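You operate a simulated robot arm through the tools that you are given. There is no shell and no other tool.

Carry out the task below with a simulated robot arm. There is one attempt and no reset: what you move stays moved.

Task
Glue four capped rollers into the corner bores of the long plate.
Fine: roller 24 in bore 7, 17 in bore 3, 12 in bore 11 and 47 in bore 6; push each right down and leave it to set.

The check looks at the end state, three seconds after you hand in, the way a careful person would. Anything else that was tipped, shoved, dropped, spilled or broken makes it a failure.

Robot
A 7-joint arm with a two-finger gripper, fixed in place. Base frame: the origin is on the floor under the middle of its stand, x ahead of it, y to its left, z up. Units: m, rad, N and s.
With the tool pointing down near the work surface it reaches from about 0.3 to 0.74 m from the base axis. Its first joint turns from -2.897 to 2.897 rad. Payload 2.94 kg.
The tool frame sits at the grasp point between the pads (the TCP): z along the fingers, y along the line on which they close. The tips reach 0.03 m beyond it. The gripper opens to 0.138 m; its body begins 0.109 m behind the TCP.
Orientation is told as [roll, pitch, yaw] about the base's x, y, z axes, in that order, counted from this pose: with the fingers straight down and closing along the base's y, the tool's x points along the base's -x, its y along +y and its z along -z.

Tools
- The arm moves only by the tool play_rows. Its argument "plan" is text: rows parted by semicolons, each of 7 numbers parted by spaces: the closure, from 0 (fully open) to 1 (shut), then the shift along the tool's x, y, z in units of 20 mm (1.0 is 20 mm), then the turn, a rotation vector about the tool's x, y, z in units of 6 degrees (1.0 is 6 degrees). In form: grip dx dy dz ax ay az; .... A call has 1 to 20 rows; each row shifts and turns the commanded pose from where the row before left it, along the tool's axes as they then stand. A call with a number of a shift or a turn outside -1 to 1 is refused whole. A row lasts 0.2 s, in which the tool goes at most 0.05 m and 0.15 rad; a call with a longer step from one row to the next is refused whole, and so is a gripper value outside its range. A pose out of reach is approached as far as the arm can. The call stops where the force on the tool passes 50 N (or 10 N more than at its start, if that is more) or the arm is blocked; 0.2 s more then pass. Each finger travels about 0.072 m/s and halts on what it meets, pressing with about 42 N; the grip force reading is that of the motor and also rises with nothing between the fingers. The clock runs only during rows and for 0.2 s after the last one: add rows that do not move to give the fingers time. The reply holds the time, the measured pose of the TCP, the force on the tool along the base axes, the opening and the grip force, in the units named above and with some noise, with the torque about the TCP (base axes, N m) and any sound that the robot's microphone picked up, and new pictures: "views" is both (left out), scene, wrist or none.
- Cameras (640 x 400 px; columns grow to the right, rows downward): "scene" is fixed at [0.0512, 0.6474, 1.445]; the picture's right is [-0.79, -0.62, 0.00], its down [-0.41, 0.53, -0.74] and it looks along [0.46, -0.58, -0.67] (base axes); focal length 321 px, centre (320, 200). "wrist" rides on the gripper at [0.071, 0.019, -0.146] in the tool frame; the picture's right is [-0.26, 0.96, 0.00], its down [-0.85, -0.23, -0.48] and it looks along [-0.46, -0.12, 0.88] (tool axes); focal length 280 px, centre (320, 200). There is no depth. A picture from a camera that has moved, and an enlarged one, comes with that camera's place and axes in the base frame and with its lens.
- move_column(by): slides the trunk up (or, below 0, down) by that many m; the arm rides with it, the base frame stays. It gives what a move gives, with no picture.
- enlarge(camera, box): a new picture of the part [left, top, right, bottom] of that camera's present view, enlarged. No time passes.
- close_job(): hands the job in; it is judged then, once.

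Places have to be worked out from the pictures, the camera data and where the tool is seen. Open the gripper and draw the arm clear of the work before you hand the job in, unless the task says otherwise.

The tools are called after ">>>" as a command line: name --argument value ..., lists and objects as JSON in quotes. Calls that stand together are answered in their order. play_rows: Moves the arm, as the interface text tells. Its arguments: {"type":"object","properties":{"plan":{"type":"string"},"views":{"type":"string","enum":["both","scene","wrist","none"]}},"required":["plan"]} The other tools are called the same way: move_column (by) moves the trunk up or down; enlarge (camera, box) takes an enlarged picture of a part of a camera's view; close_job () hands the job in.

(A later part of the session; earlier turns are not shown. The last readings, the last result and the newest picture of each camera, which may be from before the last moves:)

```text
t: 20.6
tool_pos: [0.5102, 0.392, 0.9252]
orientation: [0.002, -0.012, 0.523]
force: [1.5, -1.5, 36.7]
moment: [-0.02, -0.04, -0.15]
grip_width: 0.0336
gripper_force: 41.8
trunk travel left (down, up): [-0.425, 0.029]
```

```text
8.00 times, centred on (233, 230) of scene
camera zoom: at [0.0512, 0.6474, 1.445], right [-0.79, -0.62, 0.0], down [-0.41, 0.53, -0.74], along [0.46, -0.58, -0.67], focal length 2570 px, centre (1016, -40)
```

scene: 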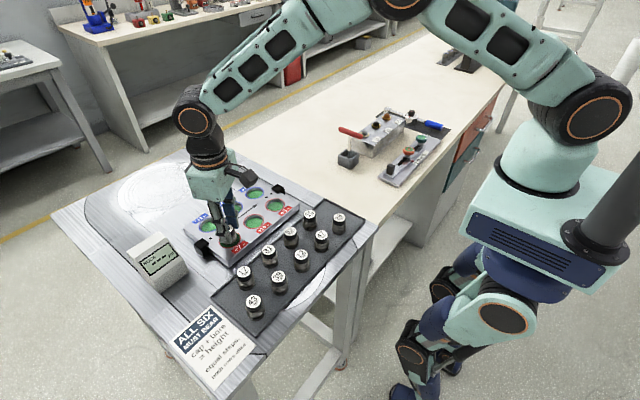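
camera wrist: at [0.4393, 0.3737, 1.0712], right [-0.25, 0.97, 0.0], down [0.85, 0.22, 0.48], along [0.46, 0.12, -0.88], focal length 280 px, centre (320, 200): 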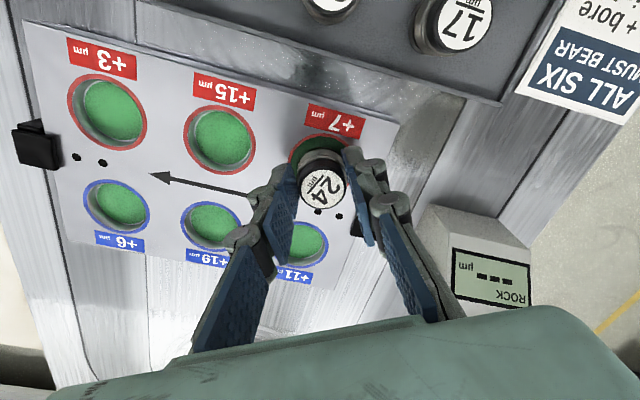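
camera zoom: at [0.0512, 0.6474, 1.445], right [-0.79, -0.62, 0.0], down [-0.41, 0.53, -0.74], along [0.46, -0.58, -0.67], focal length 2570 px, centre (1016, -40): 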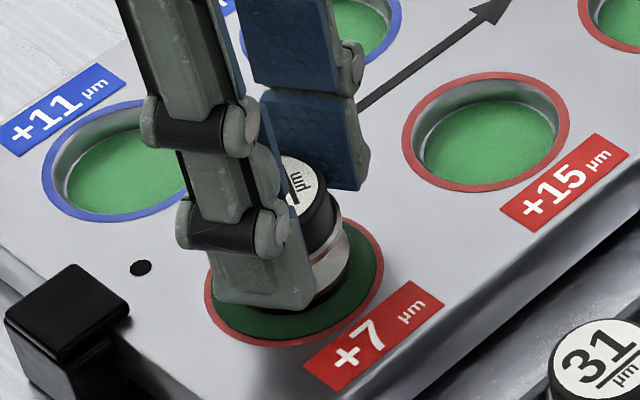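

At 37 N the height hardly changes (0.9252), and the torque is near zero, so it is resting squarely on something firm. I want to compare bore depth with how far the roller has sunk before releasing it.

>>> enlarge --camera "scene" --box '[238, 210, 266, 230]'

>>> enlarge --camera "scene" --box '[214, 218, 246, 250]'

>>> enlarge --camera "wrist" --box '[270, 110, 370, 190]'

>>> enlarge --camera "scene" --box '[258, 238, 290, 270]'

```text
16.00 times, centred on (252, 220) of scene
camera zoom: at [0.0512, 0.6474, 1.445], right [-0.79, -0.62, 0.0], down [-0.41, 0.53, -0.74], along [0.46, -0.58, -0.67], focal length 5141 px, centre (1408, -120)
```

zoom: 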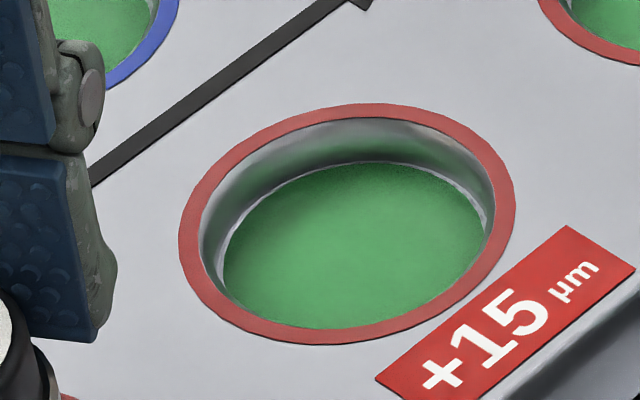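

```text
12.50 times, centred on (230, 234) of scene
camera zoom: at [0.0512, 0.6474, 1.445], right [-0.79, -0.62, 0.0], down [-0.41, 0.53, -0.74], along [0.46, -0.58, -0.67], focal length 4016 px, centre (1445, -225)
```

zoom: 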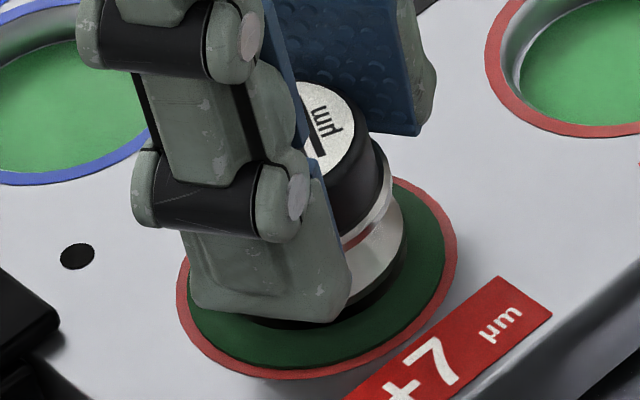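

```text
5.00 times, centred on (320, 150) of wrist
camera zoom: at [0.4384, 0.3728, 1.0704], right [-0.25, 0.97, 0.0], down [0.85, 0.22, 0.48], along [0.47, 0.13, -0.87], focal length 1402 px, centre (320, 450)
```

zoom: 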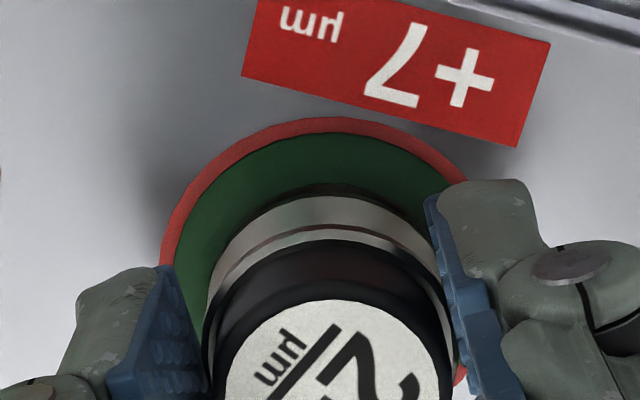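

```text
12.50 times, centred on (274, 254) of scene
camera zoom: at [0.0512, 0.6474, 1.445], right [-0.79, -0.62, 0.0], down [-0.41, 0.53, -0.74], along [0.46, -0.58, -0.67], focal length 4016 px, centre (895, -475)
```

zoom: 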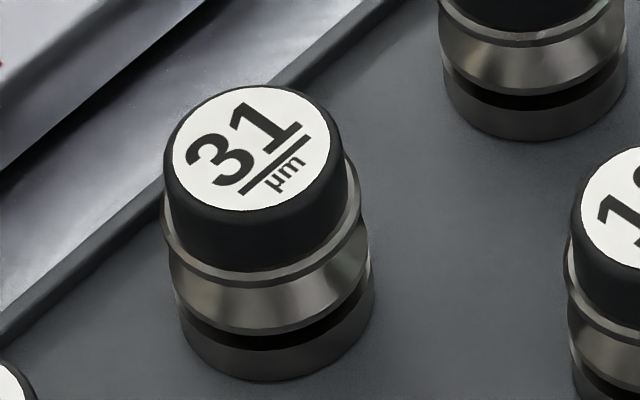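

I'm enlarging the plate in the current low wrist view, which lets me compute the plate-top height independently from how large the bore spacing looks.

>>> enlarge --camera "wrist" --box '[50, 55, 270, 195]'

>>> enlarge --camera "wrist" --box '[290, 0, 510, 140]'

```text
2.86 times, centred on (160, 125) of wrist
camera zoom: at [0.4384, 0.3728, 1.0704], right [-0.25, 0.97, 0.0], down [0.85, 0.22, 0.48], along [0.47, 0.13, -0.87], focal length 801 px, centre (777, 414)
```

zoom: 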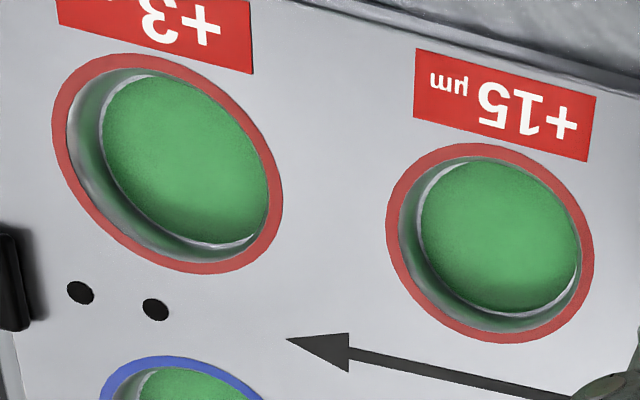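

```text
2.86 times, centred on (400, 70) of wrist
camera zoom: at [0.4384, 0.3728, 1.0704], right [-0.25, 0.97, 0.0], down [0.85, 0.22, 0.48], along [0.47, 0.13, -0.87], focal length 801 px, centre (91, 571)
```

zoom: 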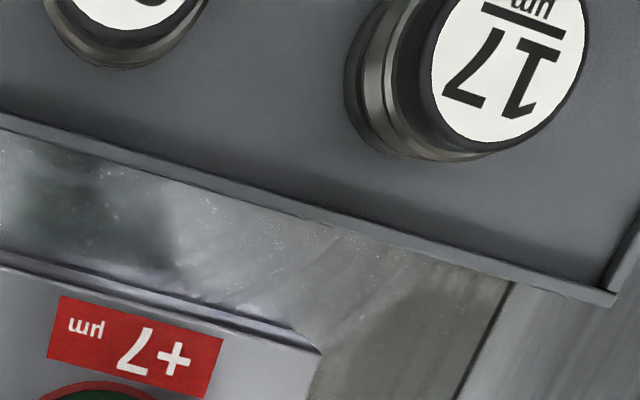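

The plate top works out at z ≈ 0.8775, and the bore floor looked about 10–12 mm down, but the roller seems only 6–7 mm in. The thick glue may be resisting, so I'll hold this push for a while and see whether it keeps sinking.

>>> play_rows --plan "1 0 0 0 0 0 0; 1 0 0 0 0 0 0; 1 0 0 0 0 0 0; 1 0 0 0 0 0 0; 1 0 0 0 0 0 0; 1 0 0 0 0 0 0; 1 0 0 0 0 0 0; 1 0 0 0 0 0 0" --views "wrist"

>>> enlarge --camera "wrist" --box '[270, 110, 370, 190]'

>>> enlarge --camera "scene" --box '[214, 218, 246, 250]'

```text
t: 22.4
tool_pos: [0.5113, 0.392, 0.9255]
orientation: [0.001, -0.009, 0.521]
force: [5.0, -1.8, 32.7]
moment: [-0.06, -0.1, -0.09]
grip_width: 0.0335
gripper_force: 41.8
trunk travel left (down, up): [-0.425, 0.029]
camera wrist: at [0.4388, 0.3728, 1.07], right [-0.25, 0.97, 0.0], down [0.85, 0.22, 0.48], along [0.47, 0.13, -0.88], focal length 280 px, centre (320, 200)
```

wrist: 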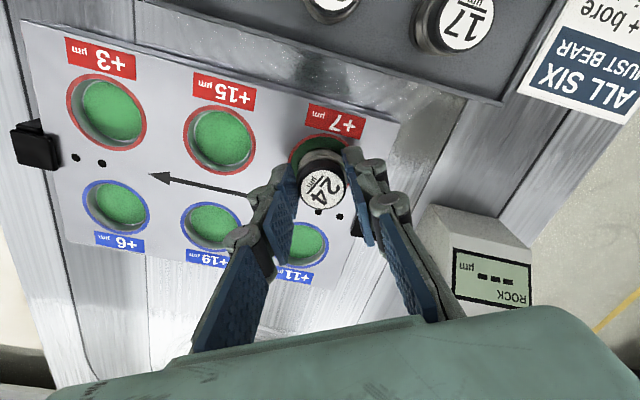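

```text
5.00 times, centred on (320, 150) of wrist
camera zoom: at [0.4388, 0.3728, 1.07], right [-0.25, 0.97, 0.0], down [0.85, 0.22, 0.48], along [0.47, 0.13, -0.88], focal length 1402 px, centre (320, 450)
```

zoom: 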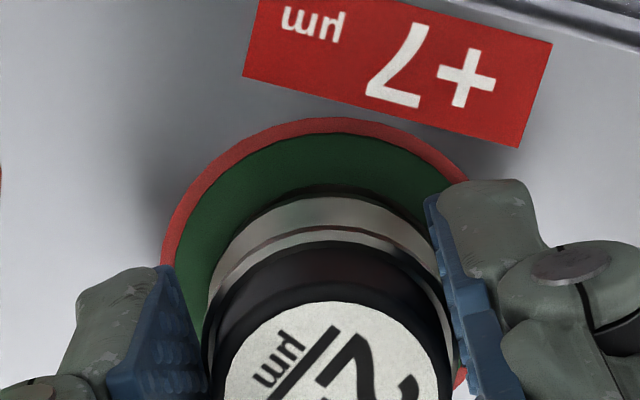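

```text
12.50 times, centred on (230, 234) of scene
camera zoom: at [0.0512, 0.6474, 1.445], right [-0.79, -0.62, 0.0], down [-0.41, 0.53, -0.74], along [0.46, -0.58, -0.67], focal length 4016 px, centre (1445, -225)
```

zoom: 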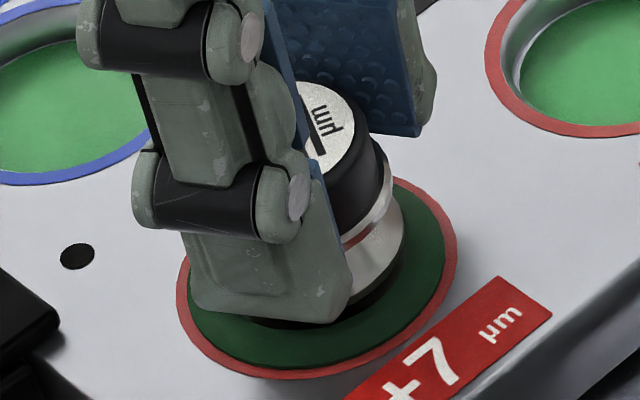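

The height is constant at 0.9255 under about 33 N with no torque, so this is a hard stop. I'm easing the push off, opening the fingers a little and looking at how the roller stands.

>>> play_rows --plan "1 0 0 -0.1 0 0 0; 1 0 0 -0.1 0 0 0; 0.72 0 0 0 0 0 0; 0.6 0 0 0 0 0 0; 0.6 0 0 0 0 0 0; 0.6 0 0 0 0 0 0" --views "both"

>>> enlarge --camera "wrist" --box '[270, 110, 370, 190]'

>>> enlarge --camera "scene" --box '[214, 218, 246, 250]'

```text
t: 23.8
tool_pos: [0.5101, 0.3914, 0.9233]
orientation: [0.0, -0.001, 0.524]
force: [0.7, 0.0, 0.3]
moment: [0.0, -0.02, 0.01]
grip_width: 0.0553
gripper_force: 0.1
trunk travel left (down, up): [-0.425, 0.029]
camera wrist: at [0.439, 0.3739, 1.0688], right [-0.25, 0.97, 0.0], down [0.85, 0.22, 0.48], along [0.46, 0.12, -0.88], focal length 280 px, centre (320, 200)
```

scene: 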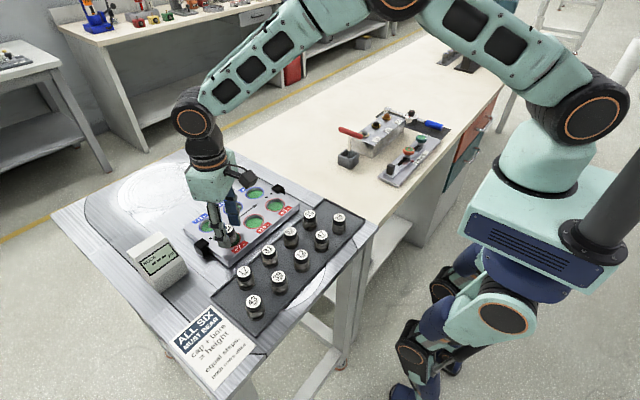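
wrist: 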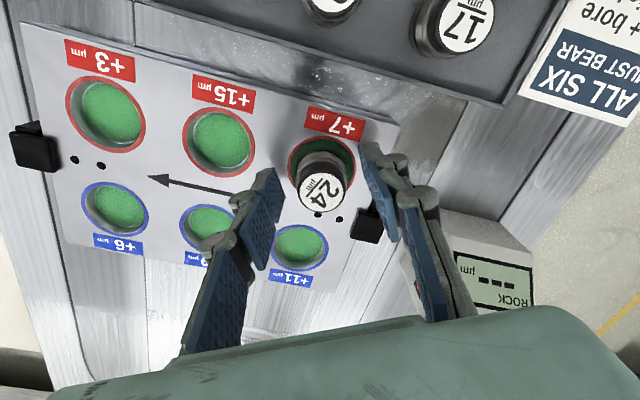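

```text
5.00 times, centred on (320, 150) of wrist
camera zoom: at [0.439, 0.3739, 1.0688], right [-0.25, 0.97, 0.0], down [0.85, 0.22, 0.48], along [0.46, 0.12, -0.88], focal length 1402 px, centre (320, 450)
```

zoom: 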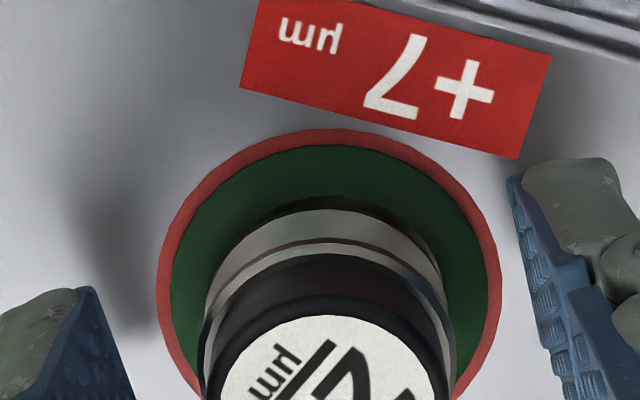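

```text
12.50 times, centred on (230, 234) of scene
camera zoom: at [0.0512, 0.6474, 1.445], right [-0.79, -0.62, 0.0], down [-0.41, 0.53, -0.74], along [0.46, -0.58, -0.67], focal length 4016 px, centre (1445, -225)
```

zoom: 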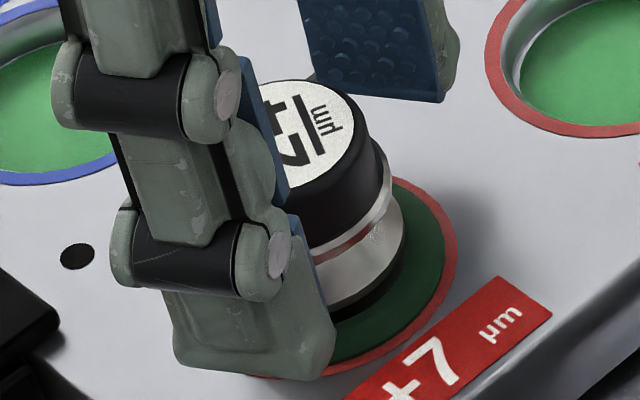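

Roller 24 stands upright and centred in bore 7. I'm raising the open fingers straight up, clear of it, and taking another look from above.

>>> play_rows --plan "0.6 0 0 -0.5 0 0 0; 0.6 0 0 -0.8 0 0 0; 0.6 0 0 -1 0 0 0; 0.6 0 0 -1 0 0 0; 0.6 0 0 -1 0 0 0; 0.6 0 0 0 0 0 0; 0.6 0 0 0 0 0 0" --views "both"

>>> enlarge --camera "scene" --box '[205, 205, 265, 255]'

>>> enlarge --camera "wrist" --box '[200, 60, 420, 200]'

```text
t: 25.4
tool_pos: [0.5115, 0.3919, 1.0089]
orientation: [0.001, -0.001, 0.525]
force: [0.7, -0.3, -0.5]
moment: [-0.01, 0.01, -0.01]
grip_width: 0.0553
gripper_force: 0.1
trunk travel left (down, up): [-0.425, 0.029]
camera wrist: at [0.4384, 0.3739, 1.155], right [-0.26, 0.97, 0.0], down [0.85, 0.22, 0.48], along [0.46, 0.12, -0.88], focal length 280 px, centre (320, 200)
```

scene: 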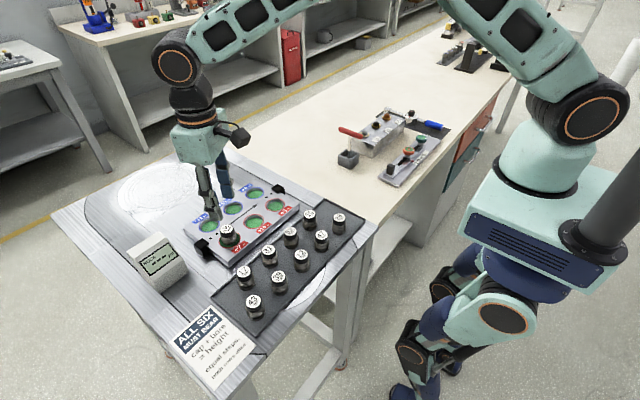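
wrist: 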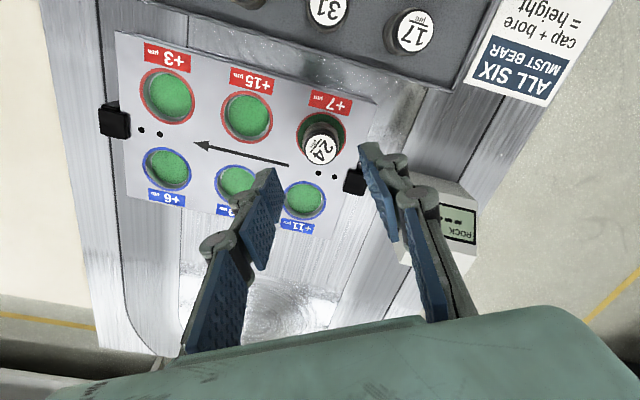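

```text
8.00 times, centred on (235, 230) of scene
camera zoom: at [0.0512, 0.6474, 1.445], right [-0.79, -0.62, 0.0], down [-0.41, 0.53, -0.74], along [0.46, -0.58, -0.67], focal length 2570 px, centre (1000, -40)
```

zoom: 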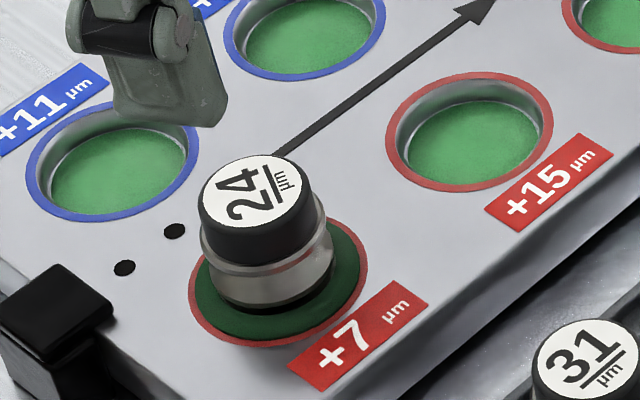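

```text
2.86 times, centred on (310, 130) of wrist
camera zoom: at [0.4384, 0.3739, 1.155], right [-0.26, 0.97, 0.0], down [0.85, 0.22, 0.48], along [0.46, 0.12, -0.88], focal length 801 px, centre (349, 400)
```

zoom: 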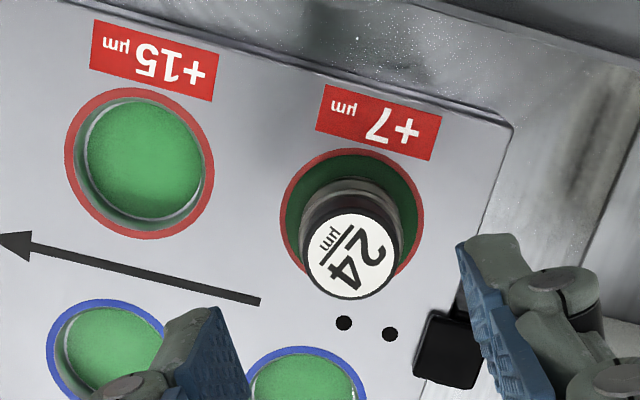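

Roller 24 looks seated, with its base submerged to the groove and squarely upright. Next is roller 17, at about (0.404, 0.436): I'm moving above it and turning the gripper back to the diagonal I used before.

>>> play_rows --plan "0.6 0.71 0.92 0 0 0 0; 0.6 0.71 0.92 0 0 0 0; 0.6 0.71 0.92 0 0 0 0; 0.6 0.71 0.92 0 0 0 0; 0.6 0.71 0.92 0 0 0 0; 0.6 0 0 0 0 0 1; 0.6 0 0 0 0 0 1; 0.6 0 0 0 0 0 1; 0.6 0 0 0 0 0 1; 0.6 0 0 0 0 0 1; 0.6 0 0 0 0 0 1; 0.6 0 0 0 0 0 1; 0.6 0 0 0 0 0 1; 0.6 0 0 0 0 0 1; 0.6 0 0 0 0 0 1; 0.6 0 0 0 0 0 0; 0.6 0 0 0 0 0 0" --views "both"

>>> enlarge --camera "wrist" --box '[240, 60, 420, 200]'

```text
t: 29.0
tool_pos: [0.4024, 0.4387, 1.0082]
orientation: [0.001, 0.0, -0.525]
force: [0.2, -0.3, -0.1]
moment: [-0.01, 0.0, 0.03]
grip_width: 0.0551
gripper_force: 0.0
trunk travel left (down, up): [-0.425, 0.029]
camera wrist: at [0.3509, 0.4907, 1.1554], right [0.71, 0.7, 0.0], down [0.62, -0.62, 0.48], along [0.33, -0.34, -0.88], focal length 280 px, centre (320, 200)
```

scene: 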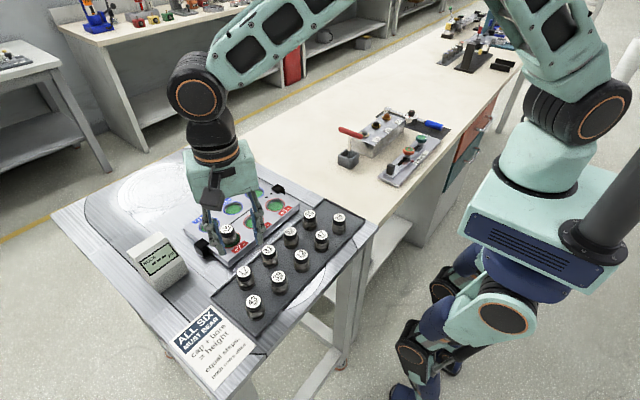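
wrist: 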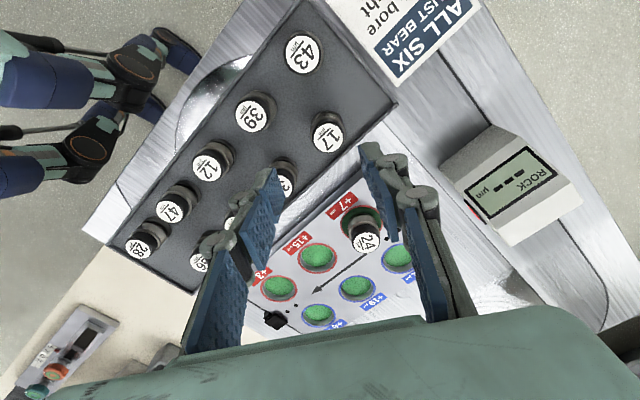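

```text
2.86 times, centred on (330, 130) of wrist
camera zoom: at [0.3509, 0.4907, 1.1554], right [0.71, 0.7, 0.0], down [0.62, -0.62, 0.48], along [0.33, -0.34, -0.88], focal length 801 px, centre (291, 400)
```

zoom: 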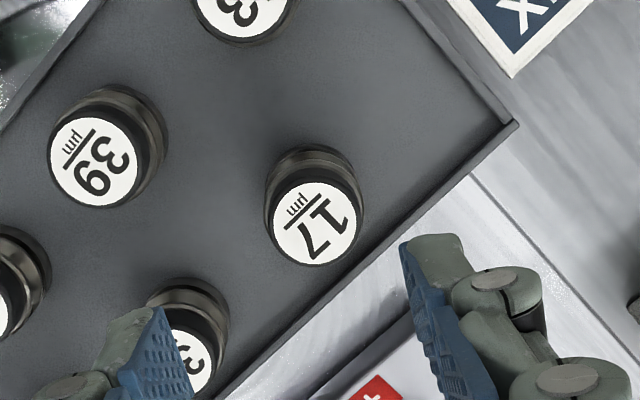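

Roller 17 sits about 7.5 mm toward the tool's +y from the axis. I'm correcting that and lowering to z ≈ 0.955 to check it against its neighbours 31 and 39.

>>> play_rows --plan "0.6 0 0.375 0 0 0 0; 0.6 0 0 0.7 0 0 0; 0.6 0 0 0.7 0 0 0; 0.6 0 0 0.7 0 0 0; 0.6 0 0 0.6 0 0 0; 0.6 0 0 0 0 0 0; 0.6 0 0 0 0 0 0" --views "wrist"

>>> enlarge --camera "wrist" --box '[220, 80, 420, 220]'

>>> enlarge --camera "scene" --box '[190, 180, 310, 320]'

```text
t: 30.6
tool_pos: [0.4066, 0.4448, 0.9536]
orientation: [0.001, 0.0, -0.524]
force: [-0.2, -0.1, -0.1]
moment: [-0.01, -0.05, -0.01]
grip_width: 0.0552
gripper_force: 0.1
trunk travel left (down, up): [-0.425, 0.029]
camera wrist: at [0.3544, 0.4961, 1.0999], right [0.71, 0.7, 0.0], down [0.62, -0.62, 0.48], along [0.34, -0.34, -0.88], focal length 280 px, centre (320, 200)
```

wrist: 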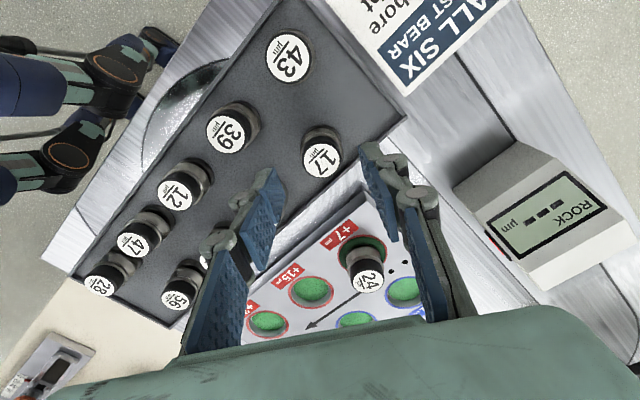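

```text
2.86 times, centred on (320, 150) of wrist
camera zoom: at [0.3544, 0.4961, 1.0999], right [0.71, 0.7, 0.0], down [0.62, -0.62, 0.48], along [0.34, -0.34, -0.88], focal length 801 px, centre (320, 343)
```

zoom: 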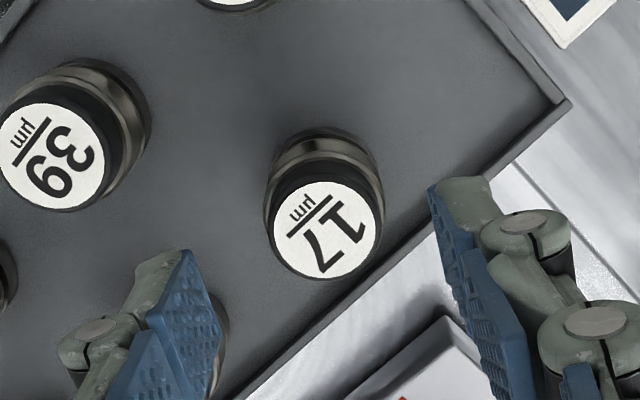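

```text
2.86 times, centred on (250, 250) of scene
camera zoom: at [0.0512, 0.6474, 1.445], right [-0.79, -0.62, 0.0], down [-0.41, 0.53, -0.74], along [0.46, -0.58, -0.67], focal length 918 px, centre (520, 57)
```

zoom: 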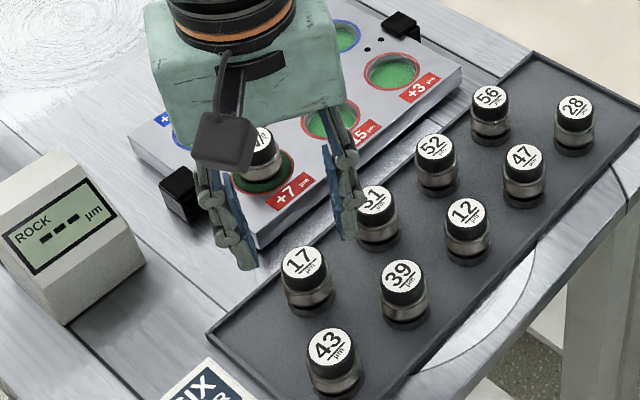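

Roller 17 is centred between the pads to within about 1 mm, and the left finger has room beside 31. I'm lowering to the grip height.

>>> play_rows --plan "0.6 0.05 0.04 0.3 0 0 0; 0.6 0 0 0.5 0 0 0; 0.6 0 0 0.5 0 0 0; 0.6 0 0 0.5 0 0 0; 0.6 0 0 0.34 0 0 0; 0.6 0 0 0 0 0 0; 0.6 0 0 0 0 0 0" --views "wrist"

>>> enlarge --camera "wrist" --box '[220, 100, 420, 240]'

>>> enlarge --camera "scene" --box '[200, 200, 310, 320]'

```text
t: 32.2
tool_pos: [0.4076, 0.4454, 0.9126]
orientation: [0.001, -0.001, -0.523]
force: [0.0, -0.9, 0.2]
moment: [0.03, 0.01, -0.04]
grip_width: 0.0553
gripper_force: 0.1
trunk travel left (down, up): [-0.425, 0.029]
camera wrist: at [0.3551, 0.4978, 1.0575], right [0.71, 0.7, 0.0], down [0.62, -0.62, 0.48], along [0.34, -0.34, -0.88], focal length 280 px, centre (320, 200)
```

wrist: 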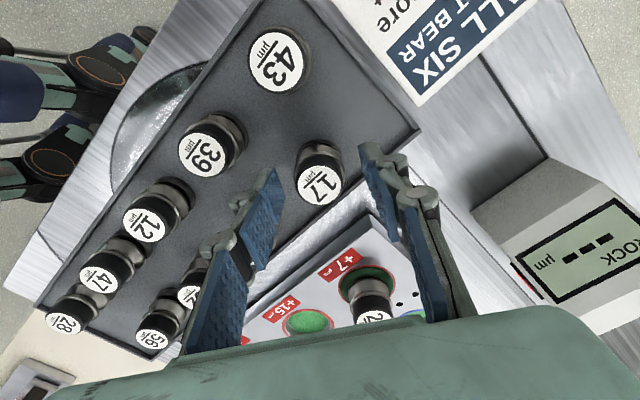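

```text
2.86 times, centred on (320, 170) of wrist
camera zoom: at [0.3551, 0.4978, 1.0575], right [0.71, 0.7, 0.0], down [0.62, -0.62, 0.48], along [0.34, -0.34, -0.88], focal length 801 px, centre (320, 286)
```

zoom: 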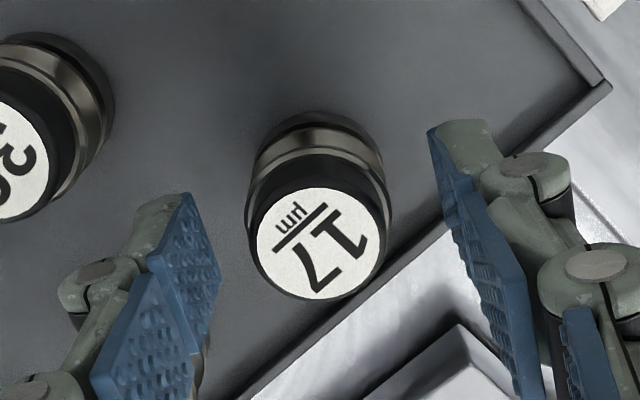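

```text
3.33 times, centred on (255, 260) of scene
camera zoom: at [0.0512, 0.6474, 1.445], right [-0.79, -0.62, 0.0], down [-0.41, 0.53, -0.74], along [0.46, -0.58, -0.67], focal length 1071 px, centre (537, 0)
```

zoom: 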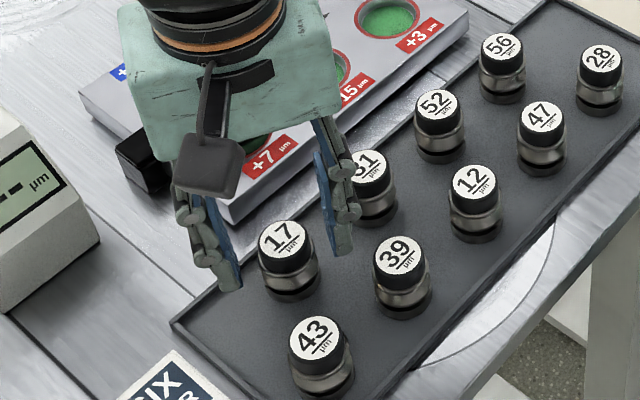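

Roller 17 is centred within 1 mm and there is no contact force, so I'm closing on it.

>>> play_rows --plan "0.68 0 0 0 0 0 0; 0.75 0 0 0 0 0 0; 1 0 0 0 0 0 0; 1 0 0 0 0 0 0; 1 0 0 0 0 0 0; 1 0 0 -0.3 0 0 0; 1 0 0 -0.7 0 0 0; 1 0 0 -1 0 0 0; 1 0 0 -1 0 0 0; 1 0 0 -1 0 0 0; 1 0 0 -1 0 0 0; 1 0 0 0 0 0 0" --views "both"

>>> enlarge --camera "wrist" --box '[220, 100, 420, 240]'

>>> enlarge --camera "scene" --box '[200, 180, 310, 320]'

```text
t: 34.8
tool_pos: [0.4041, 0.4431, 1.0091]
orientation: [0.001, 0.0, -0.525]
force: [0.2, -0.1, -1.8]
moment: [0.0, 0.01, 0.01]
grip_width: 0.0335
gripper_force: 42.3
trunk travel left (down, up): [-0.425, 0.029]
camera wrist: at [0.3521, 0.4956, 1.1555], right [0.71, 0.7, 0.0], down [0.62, -0.62, 0.48], along [0.33, -0.34, -0.88], focal length 280 px, centre (320, 200)
```

scene: 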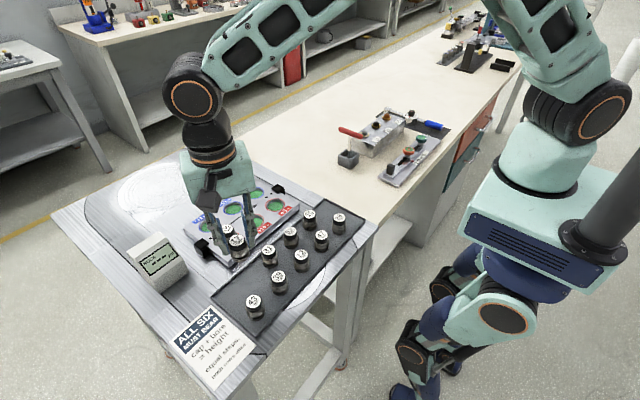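
wrist: 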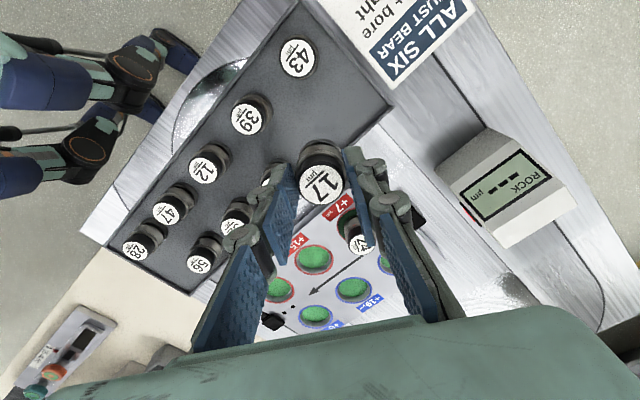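

```text
2.86 times, centred on (320, 170) of wrist
camera zoom: at [0.3521, 0.4956, 1.1555], right [0.71, 0.7, 0.0], down [0.62, -0.62, 0.48], along [0.33, -0.34, -0.88], focal length 801 px, centre (320, 286)
```

zoom: 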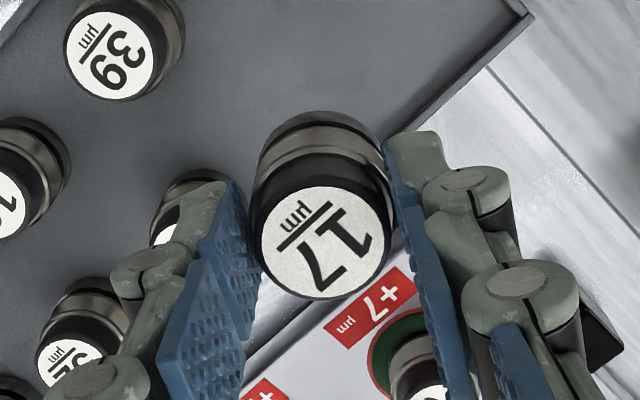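

```text
2.86 times, centred on (255, 250) of scene
camera zoom: at [0.0512, 0.6474, 1.445], right [-0.79, -0.62, 0.0], down [-0.41, 0.53, -0.74], along [0.46, -0.58, -0.67], focal length 918 px, centre (506, 57)
```

zoom: 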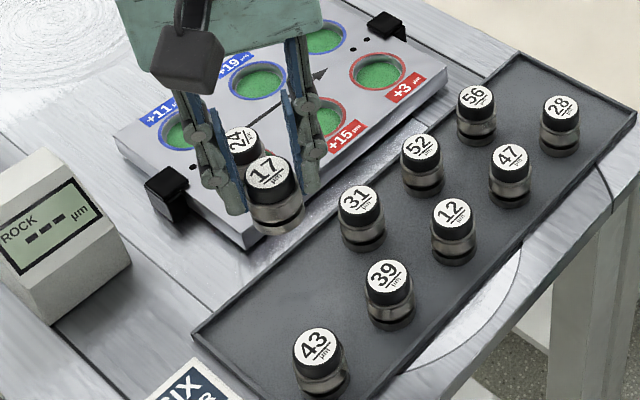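

Roller 17 is held well and the rest of the tray is undisturbed. I'm carrying it over to bore 3, at about (0.512, 0.243), at the same height.

>>> play_rows --plan "1 -0.4 -0.24 0 0 0 0; 1 -0.9 -0.55 0 0 0 0; 1 -0.9 -0.55 0 0 0 0; 1 -0.9 -0.55 0 0 0 0; 1 -0.9 -0.55 0 0 0 0; 1 -0.9 -0.55 0 0 0 0; 1 -0.9 -0.55 0 0 0 0; 1 -0.9 -0.55 0 0 0 0; 1 -0.9 -0.55 0 0 0 0; 1 -0.9 -0.55 0 0 0 0; 1 -0.9 -0.55 0 0 0 0; 1 -0.34 -0.21 0 0 0 0; 1 0 0 0.7 0 0 0; 1 0 0 0.7 0 0 0; 1 0 0 0.7 0 0 0; 1 0 0 0.6 0 0 0; 1 0 0 0 0 0 0; 1 0 0 0 0 0 0" --views "both"

>>> enlarge --camera "wrist" --box '[270, 100, 370, 180]'

>>> enlarge --camera "scene" --box '[245, 175, 305, 225]'

```text
t: 38.6
tool_pos: [0.5154, 0.2444, 0.9588]
orientation: [-0.001, 0.0, -0.524]
force: [0.3, -0.2, -1.6]
moment: [0.0, -0.02, 0.0]
grip_width: 0.0336
gripper_force: 41.9
trunk travel left (down, up): [-0.425, 0.029]
camera wrist: at [0.4629, 0.2964, 1.1038], right [0.71, 0.7, 0.0], down [0.62, -0.62, 0.48], along [0.34, -0.34, -0.88], focal length 280 px, centre (320, 200)
```

scene: 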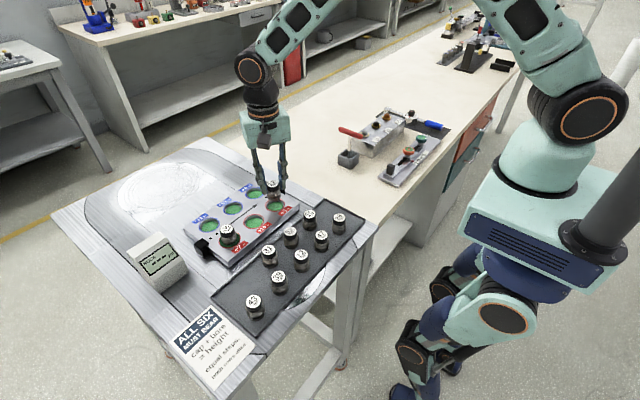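
wrist: 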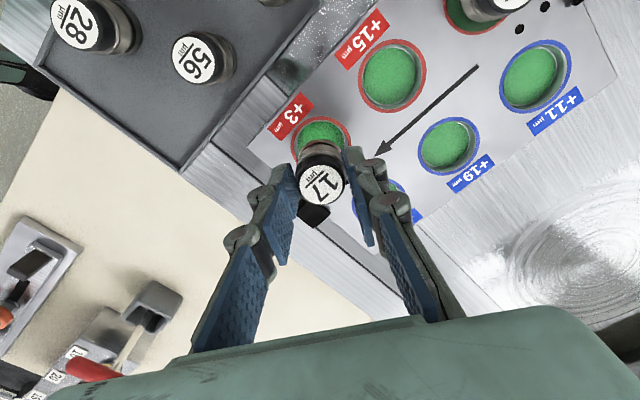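

```text
5.00 times, centred on (320, 140) of wrist
camera zoom: at [0.4629, 0.2964, 1.1038], right [0.71, 0.7, 0.0], down [0.62, -0.62, 0.48], along [0.34, -0.34, -0.88], focal length 1402 px, centre (320, 500)
```

zoom: 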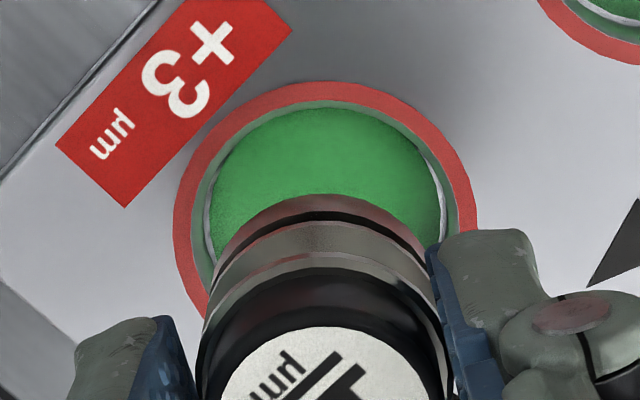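

```text
8.00 times, centred on (275, 200) of scene
camera zoom: at [0.0512, 0.6474, 1.445], right [-0.79, -0.62, 0.0], down [-0.41, 0.53, -0.74], along [0.46, -0.58, -0.67], focal length 2570 px, centre (680, 200)
```

zoom: 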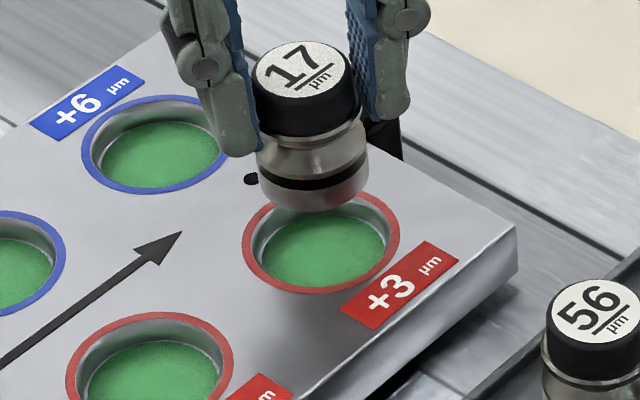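

Both views agree that roller 17 needs only about a 1.5 mm shift to sit centred over bore 3. I'm applying it and lowering to z ≈ 0.929, just inside the rim, to see whether it enters freely.

>>> play_rows --plan "1 0.07 0.04 0 0 0 0; 1 0 0 0.4 0 0 0; 1 0 0 0.4 0 0 0; 1 0 0 0.3 0 0 0; 1 0 0 0.2 0 0 0; 1 0 0 0.15 0 0 0; 1 0 0 0 0 0 0; 1 0 0 0 0 0 0" --views "both"

>>> enlarge --camera "wrist" --box '[270, 110, 370, 190]'

>>> enlarge --camera "scene" --box '[245, 175, 305, 225]'

```text
t: 40.4
tool_pos: [0.5161, 0.2455, 0.9293]
orientation: [-0.001, 0.001, -0.524]
force: [0.0, 0.3, -1.5]
moment: [-0.03, -0.01, 0.02]
grip_width: 0.0338
gripper_force: 42.3
trunk travel left (down, up): [-0.425, 0.029]
camera wrist: at [0.4627, 0.2979, 1.0749], right [0.71, 0.7, 0.0], down [0.62, -0.62, 0.48], along [0.34, -0.34, -0.88], focal length 280 px, centre (320, 200)
```

scene: 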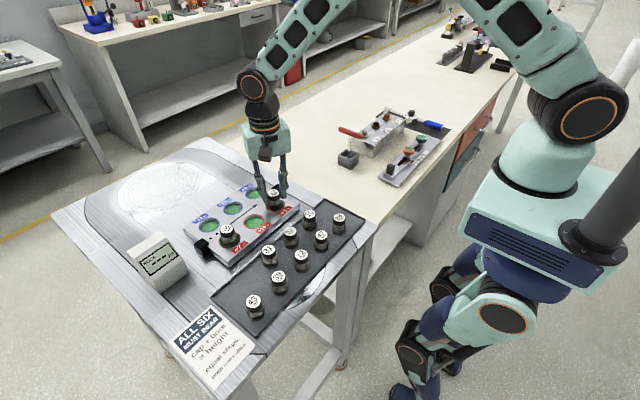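
wrist: 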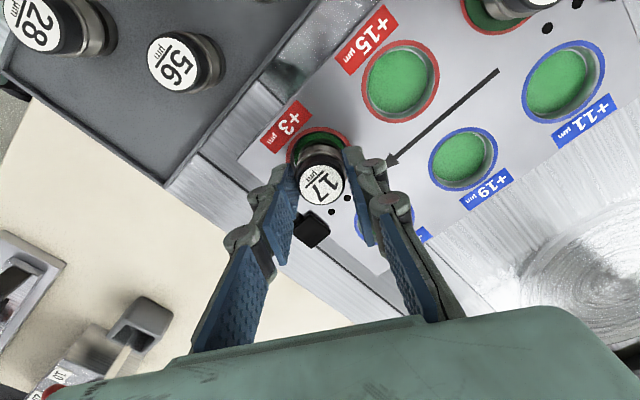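

```text
5.00 times, centred on (320, 150) of wrist
camera zoom: at [0.4627, 0.2979, 1.0749], right [0.71, 0.7, 0.0], down [0.62, -0.62, 0.48], along [0.34, -0.34, -0.88], focal length 1402 px, centre (320, 450)
```

zoom: 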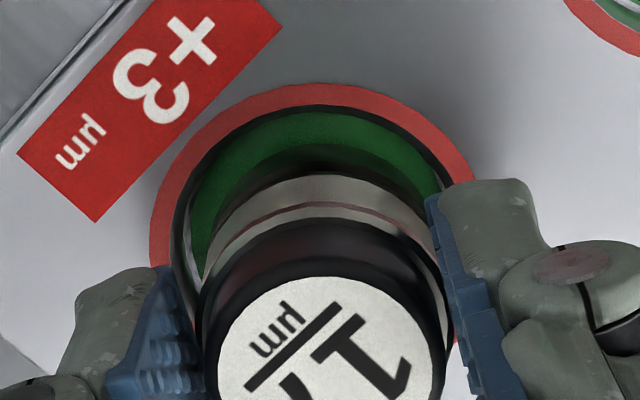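

```text
8.00 times, centred on (275, 200) of scene
camera zoom: at [0.0512, 0.6474, 1.445], right [-0.79, -0.62, 0.0], down [-0.41, 0.53, -0.74], along [0.46, -0.58, -0.67], focal length 2570 px, centre (680, 200)
```

zoom: 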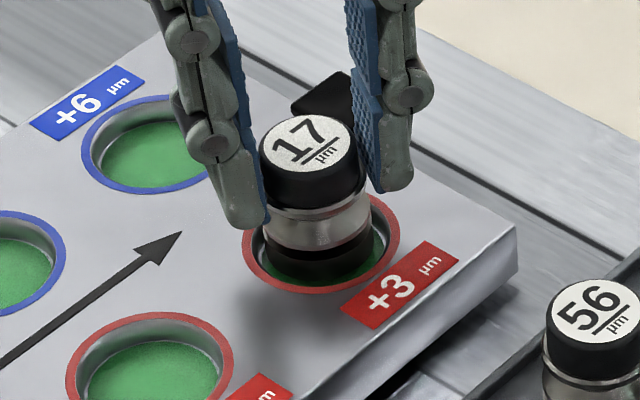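

There is no contact force, and the base is inside the rim of bore 3. I'm lowering further into the glue and then pressing.

>>> play_rows --plan "1 0 0 0.1 0 0 0; 1 0 0 0.1 0 0 0; 1 0 0 0.1 0 0 0; 1 0 0 0.1 0 0 0; 1 0 0 0.1 0 0 0; 1 0 0 0 0 0 0; 1 0 0 0 0 0 0" --views "none"

```text
t: 42.0
tool_pos: [0.5142, 0.2462, 0.9241]
orientation: [0.009, -0.005, -0.524]
force: [0.3, 4.1, 37.5]
moment: [0.13, -0.05, -0.11]
grip_width: 0.0339
gripper_force: 41.8
trunk travel left (down, up): [-0.425, 0.029]
```

Hard stop at z ≈ 0.924 with 37.5 N, the same depth as the first one. I'm holding the press for a second, easing off, opening, and looking.

>>> play_rows --plan "1 0 0 0 0 0 0; 1 0 0 0 0 0 0; 1 0 0 0 0 0 0; 1 0 0 0 0 0 0; 1 0 0 -0.12 0 0 0; 1 0 0 -0.12 0 0 0; 0.72 0 0 0 0 0 0; 0.6 0 0 0 0 0 0; 0.6 0 0 0 0 0 0; 0.6 0 0 0 0 0 0" --views "both"

>>> enlarge --camera "wrist" --box '[270, 110, 370, 190]'

>>> enlarge --camera "scene" --box '[245, 175, 305, 225]'

```text
t: 44.2
tool_pos: [0.5157, 0.2436, 0.9245]
orientation: [0.0, -0.001, -0.524]
force: [0.3, -0.5, 0.0]
moment: [0.0, 0.0, -0.02]
grip_width: 0.0551
gripper_force: 0.1
trunk travel left (down, up): [-0.425, 0.029]
camera wrist: at [0.4627, 0.2979, 1.0698], right [0.71, 0.7, 0.0], down [0.62, -0.62, 0.48], along [0.33, -0.34, -0.88], focal length 280 px, centre (320, 200)
```

scene: 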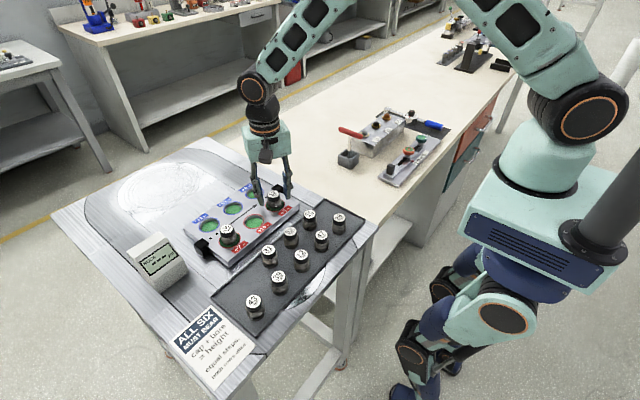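
wrist: 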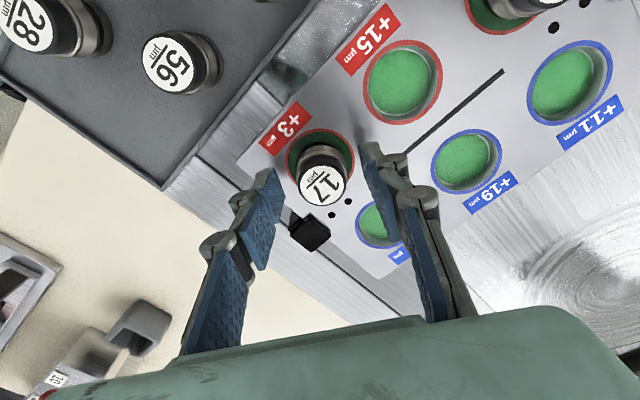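

```text
5.00 times, centred on (320, 150) of wrist
camera zoom: at [0.4627, 0.2979, 1.0698], right [0.71, 0.7, 0.0], down [0.62, -0.62, 0.48], along [0.33, -0.34, -0.88], focal length 1402 px, centre (320, 450)
```

zoom: 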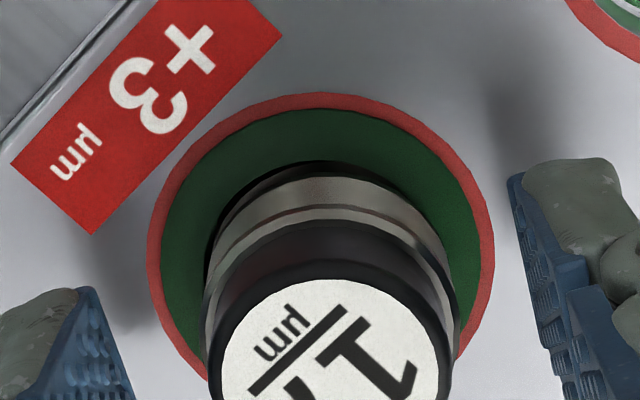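

```text
8.00 times, centred on (275, 200) of scene
camera zoom: at [0.0512, 0.6474, 1.445], right [-0.79, -0.62, 0.0], down [-0.41, 0.53, -0.74], along [0.46, -0.58, -0.67], focal length 2570 px, centre (680, 200)
```

zoom: 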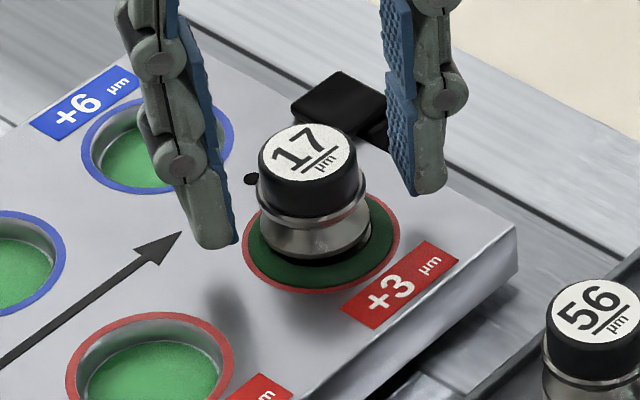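

Roller 17 is upright in bore 3 with glue to the rim. I'm raising clear and moving above roller 12, expected near (0.342, 0.336).

>>> play_rows --plan "0.6 0 0 -0.5 0 0 0; 0.6 0 0 -0.8 0 0 0; 0.6 0 0 -1 0 0 0; 0.6 0 0 -1 0 0 0; 0.6 0 0 -0.9 0 0 0; 0.6 0.98 -0.036 0 0 0 0; 0.6 0.98 -0.036 0 0 0 0; 0.6 0.98 -0.036 0 0 0 0; 0.6 0.98 -0.036 0 0 0 0; 0.6 0.98 -0.036 0 0 0 0; 0.6 0.98 -0.036 0 0 0 0; 0.6 0.98 -0.036 0 0 0 0; 0.6 0.98 -0.036 0 0 0 0; 0.6 0.98 -0.036 0 0 0 0; 0.6 0.98 -0.036 0 0 0 0; 0.6 0 0 0 0 0 0; 0.6 0 0 0 0 0 0" --views "both"

>>> enlarge --camera "wrist" --box '[220, 60, 420, 200]'

```text
t: 47.8
tool_pos: [0.3386, 0.3377, 1.0082]
orientation: [0.0, -0.001, -0.523]
force: [-0.3, -0.5, -0.2]
moment: [-0.02, 0.01, 0.0]
grip_width: 0.0551
gripper_force: 0.0
trunk travel left (down, up): [-0.425, 0.029]
camera wrist: at [0.2876, 0.3906, 1.1542], right [0.71, 0.7, 0.0], down [0.62, -0.62, 0.48], along [0.34, -0.34, -0.88], focal length 280 px, centre (320, 200)
```

scene: 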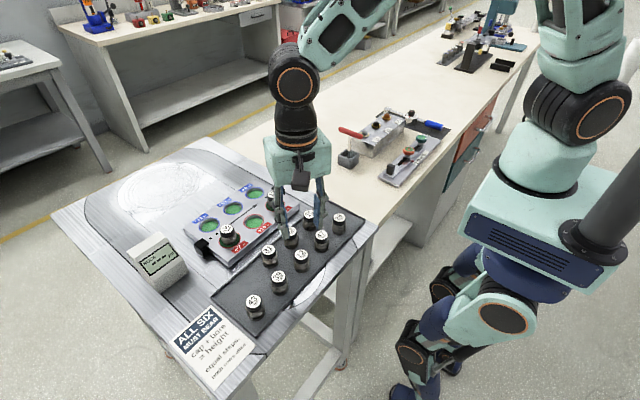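
wrist: 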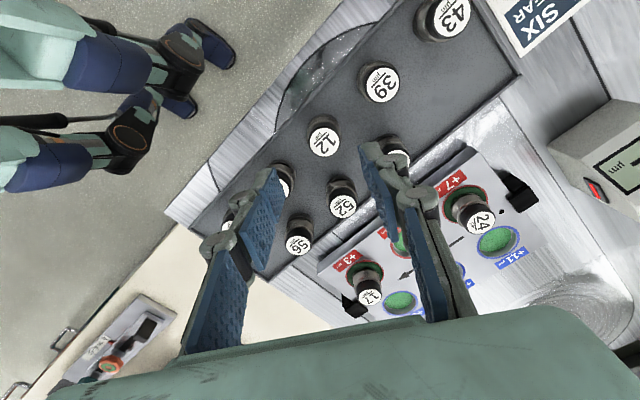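

```text
2.86 times, centred on (320, 130) of wrist
camera zoom: at [0.2876, 0.3906, 1.1542], right [0.71, 0.7, 0.0], down [0.62, -0.62, 0.48], along [0.34, -0.34, -0.88], focal length 801 px, centre (320, 400)
```

zoom: 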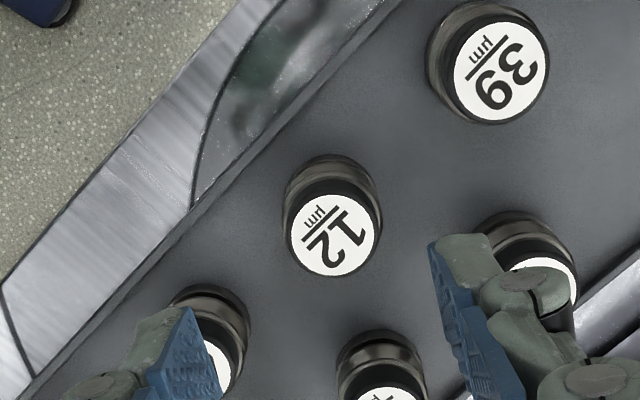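

Roller 12 is about 3 mm off the tool's axis. I'm correcting this and lowering to z ≈ 0.955 for the clearance check against 31, 39, 47 and 52.

>>> play_rows --plan "0.6 -0.12 0.165 0 0 0 0; 0.6 0 0 0.7 0 0 0; 0.6 0 0 0.7 0 0 0; 0.6 0 0 0.7 0 0 0; 0.6 0 0 0.55 0 0 0; 0.6 0 0 0 0 0 0; 0.6 0 0 0 0 0 0" --views "wrist"

>>> enlarge --camera "wrist" --box '[220, 80, 420, 220]'

>>> enlarge --camera "scene" --box '[250, 180, 350, 300]'

```text
t: 49.4
tool_pos: [0.3434, 0.3401, 0.9572]
orientation: [-0.001, 0.001, -0.525]
force: [-0.3, 0.5, -0.1]
moment: [0.03, 0.03, -0.04]
grip_width: 0.055
gripper_force: 0.1
trunk travel left (down, up): [-0.425, 0.029]
camera wrist: at [0.2915, 0.3916, 1.1023], right [0.71, 0.7, 0.0], down [0.62, -0.62, 0.48], along [0.34, -0.34, -0.88], focal length 280 px, centre (320, 200)
```

wrist: 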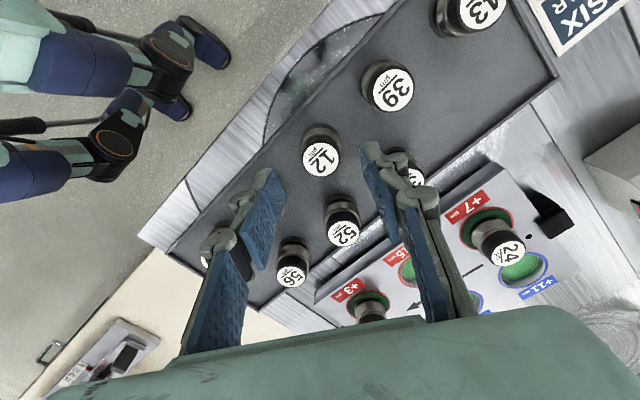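

```text
2.86 times, centred on (320, 150) of wrist
camera zoom: at [0.2915, 0.3916, 1.1023], right [0.71, 0.7, 0.0], down [0.62, -0.62, 0.48], along [0.34, -0.34, -0.88], focal length 801 px, centre (320, 343)
```

zoom: 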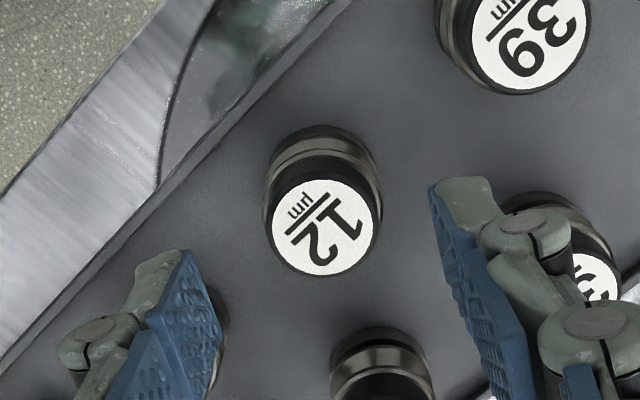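

```text
3.33 times, centred on (300, 240) of scene
camera zoom: at [0.0512, 0.6474, 1.445], right [-0.79, -0.62, 0.0], down [-0.41, 0.53, -0.74], along [0.46, -0.58, -0.67], focal length 1071 px, centre (387, 67)
```

zoom: 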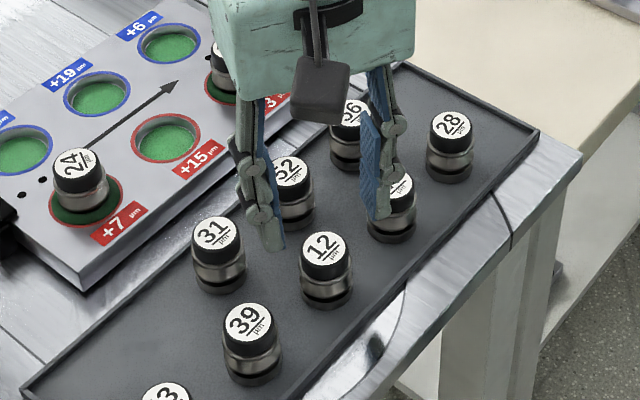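

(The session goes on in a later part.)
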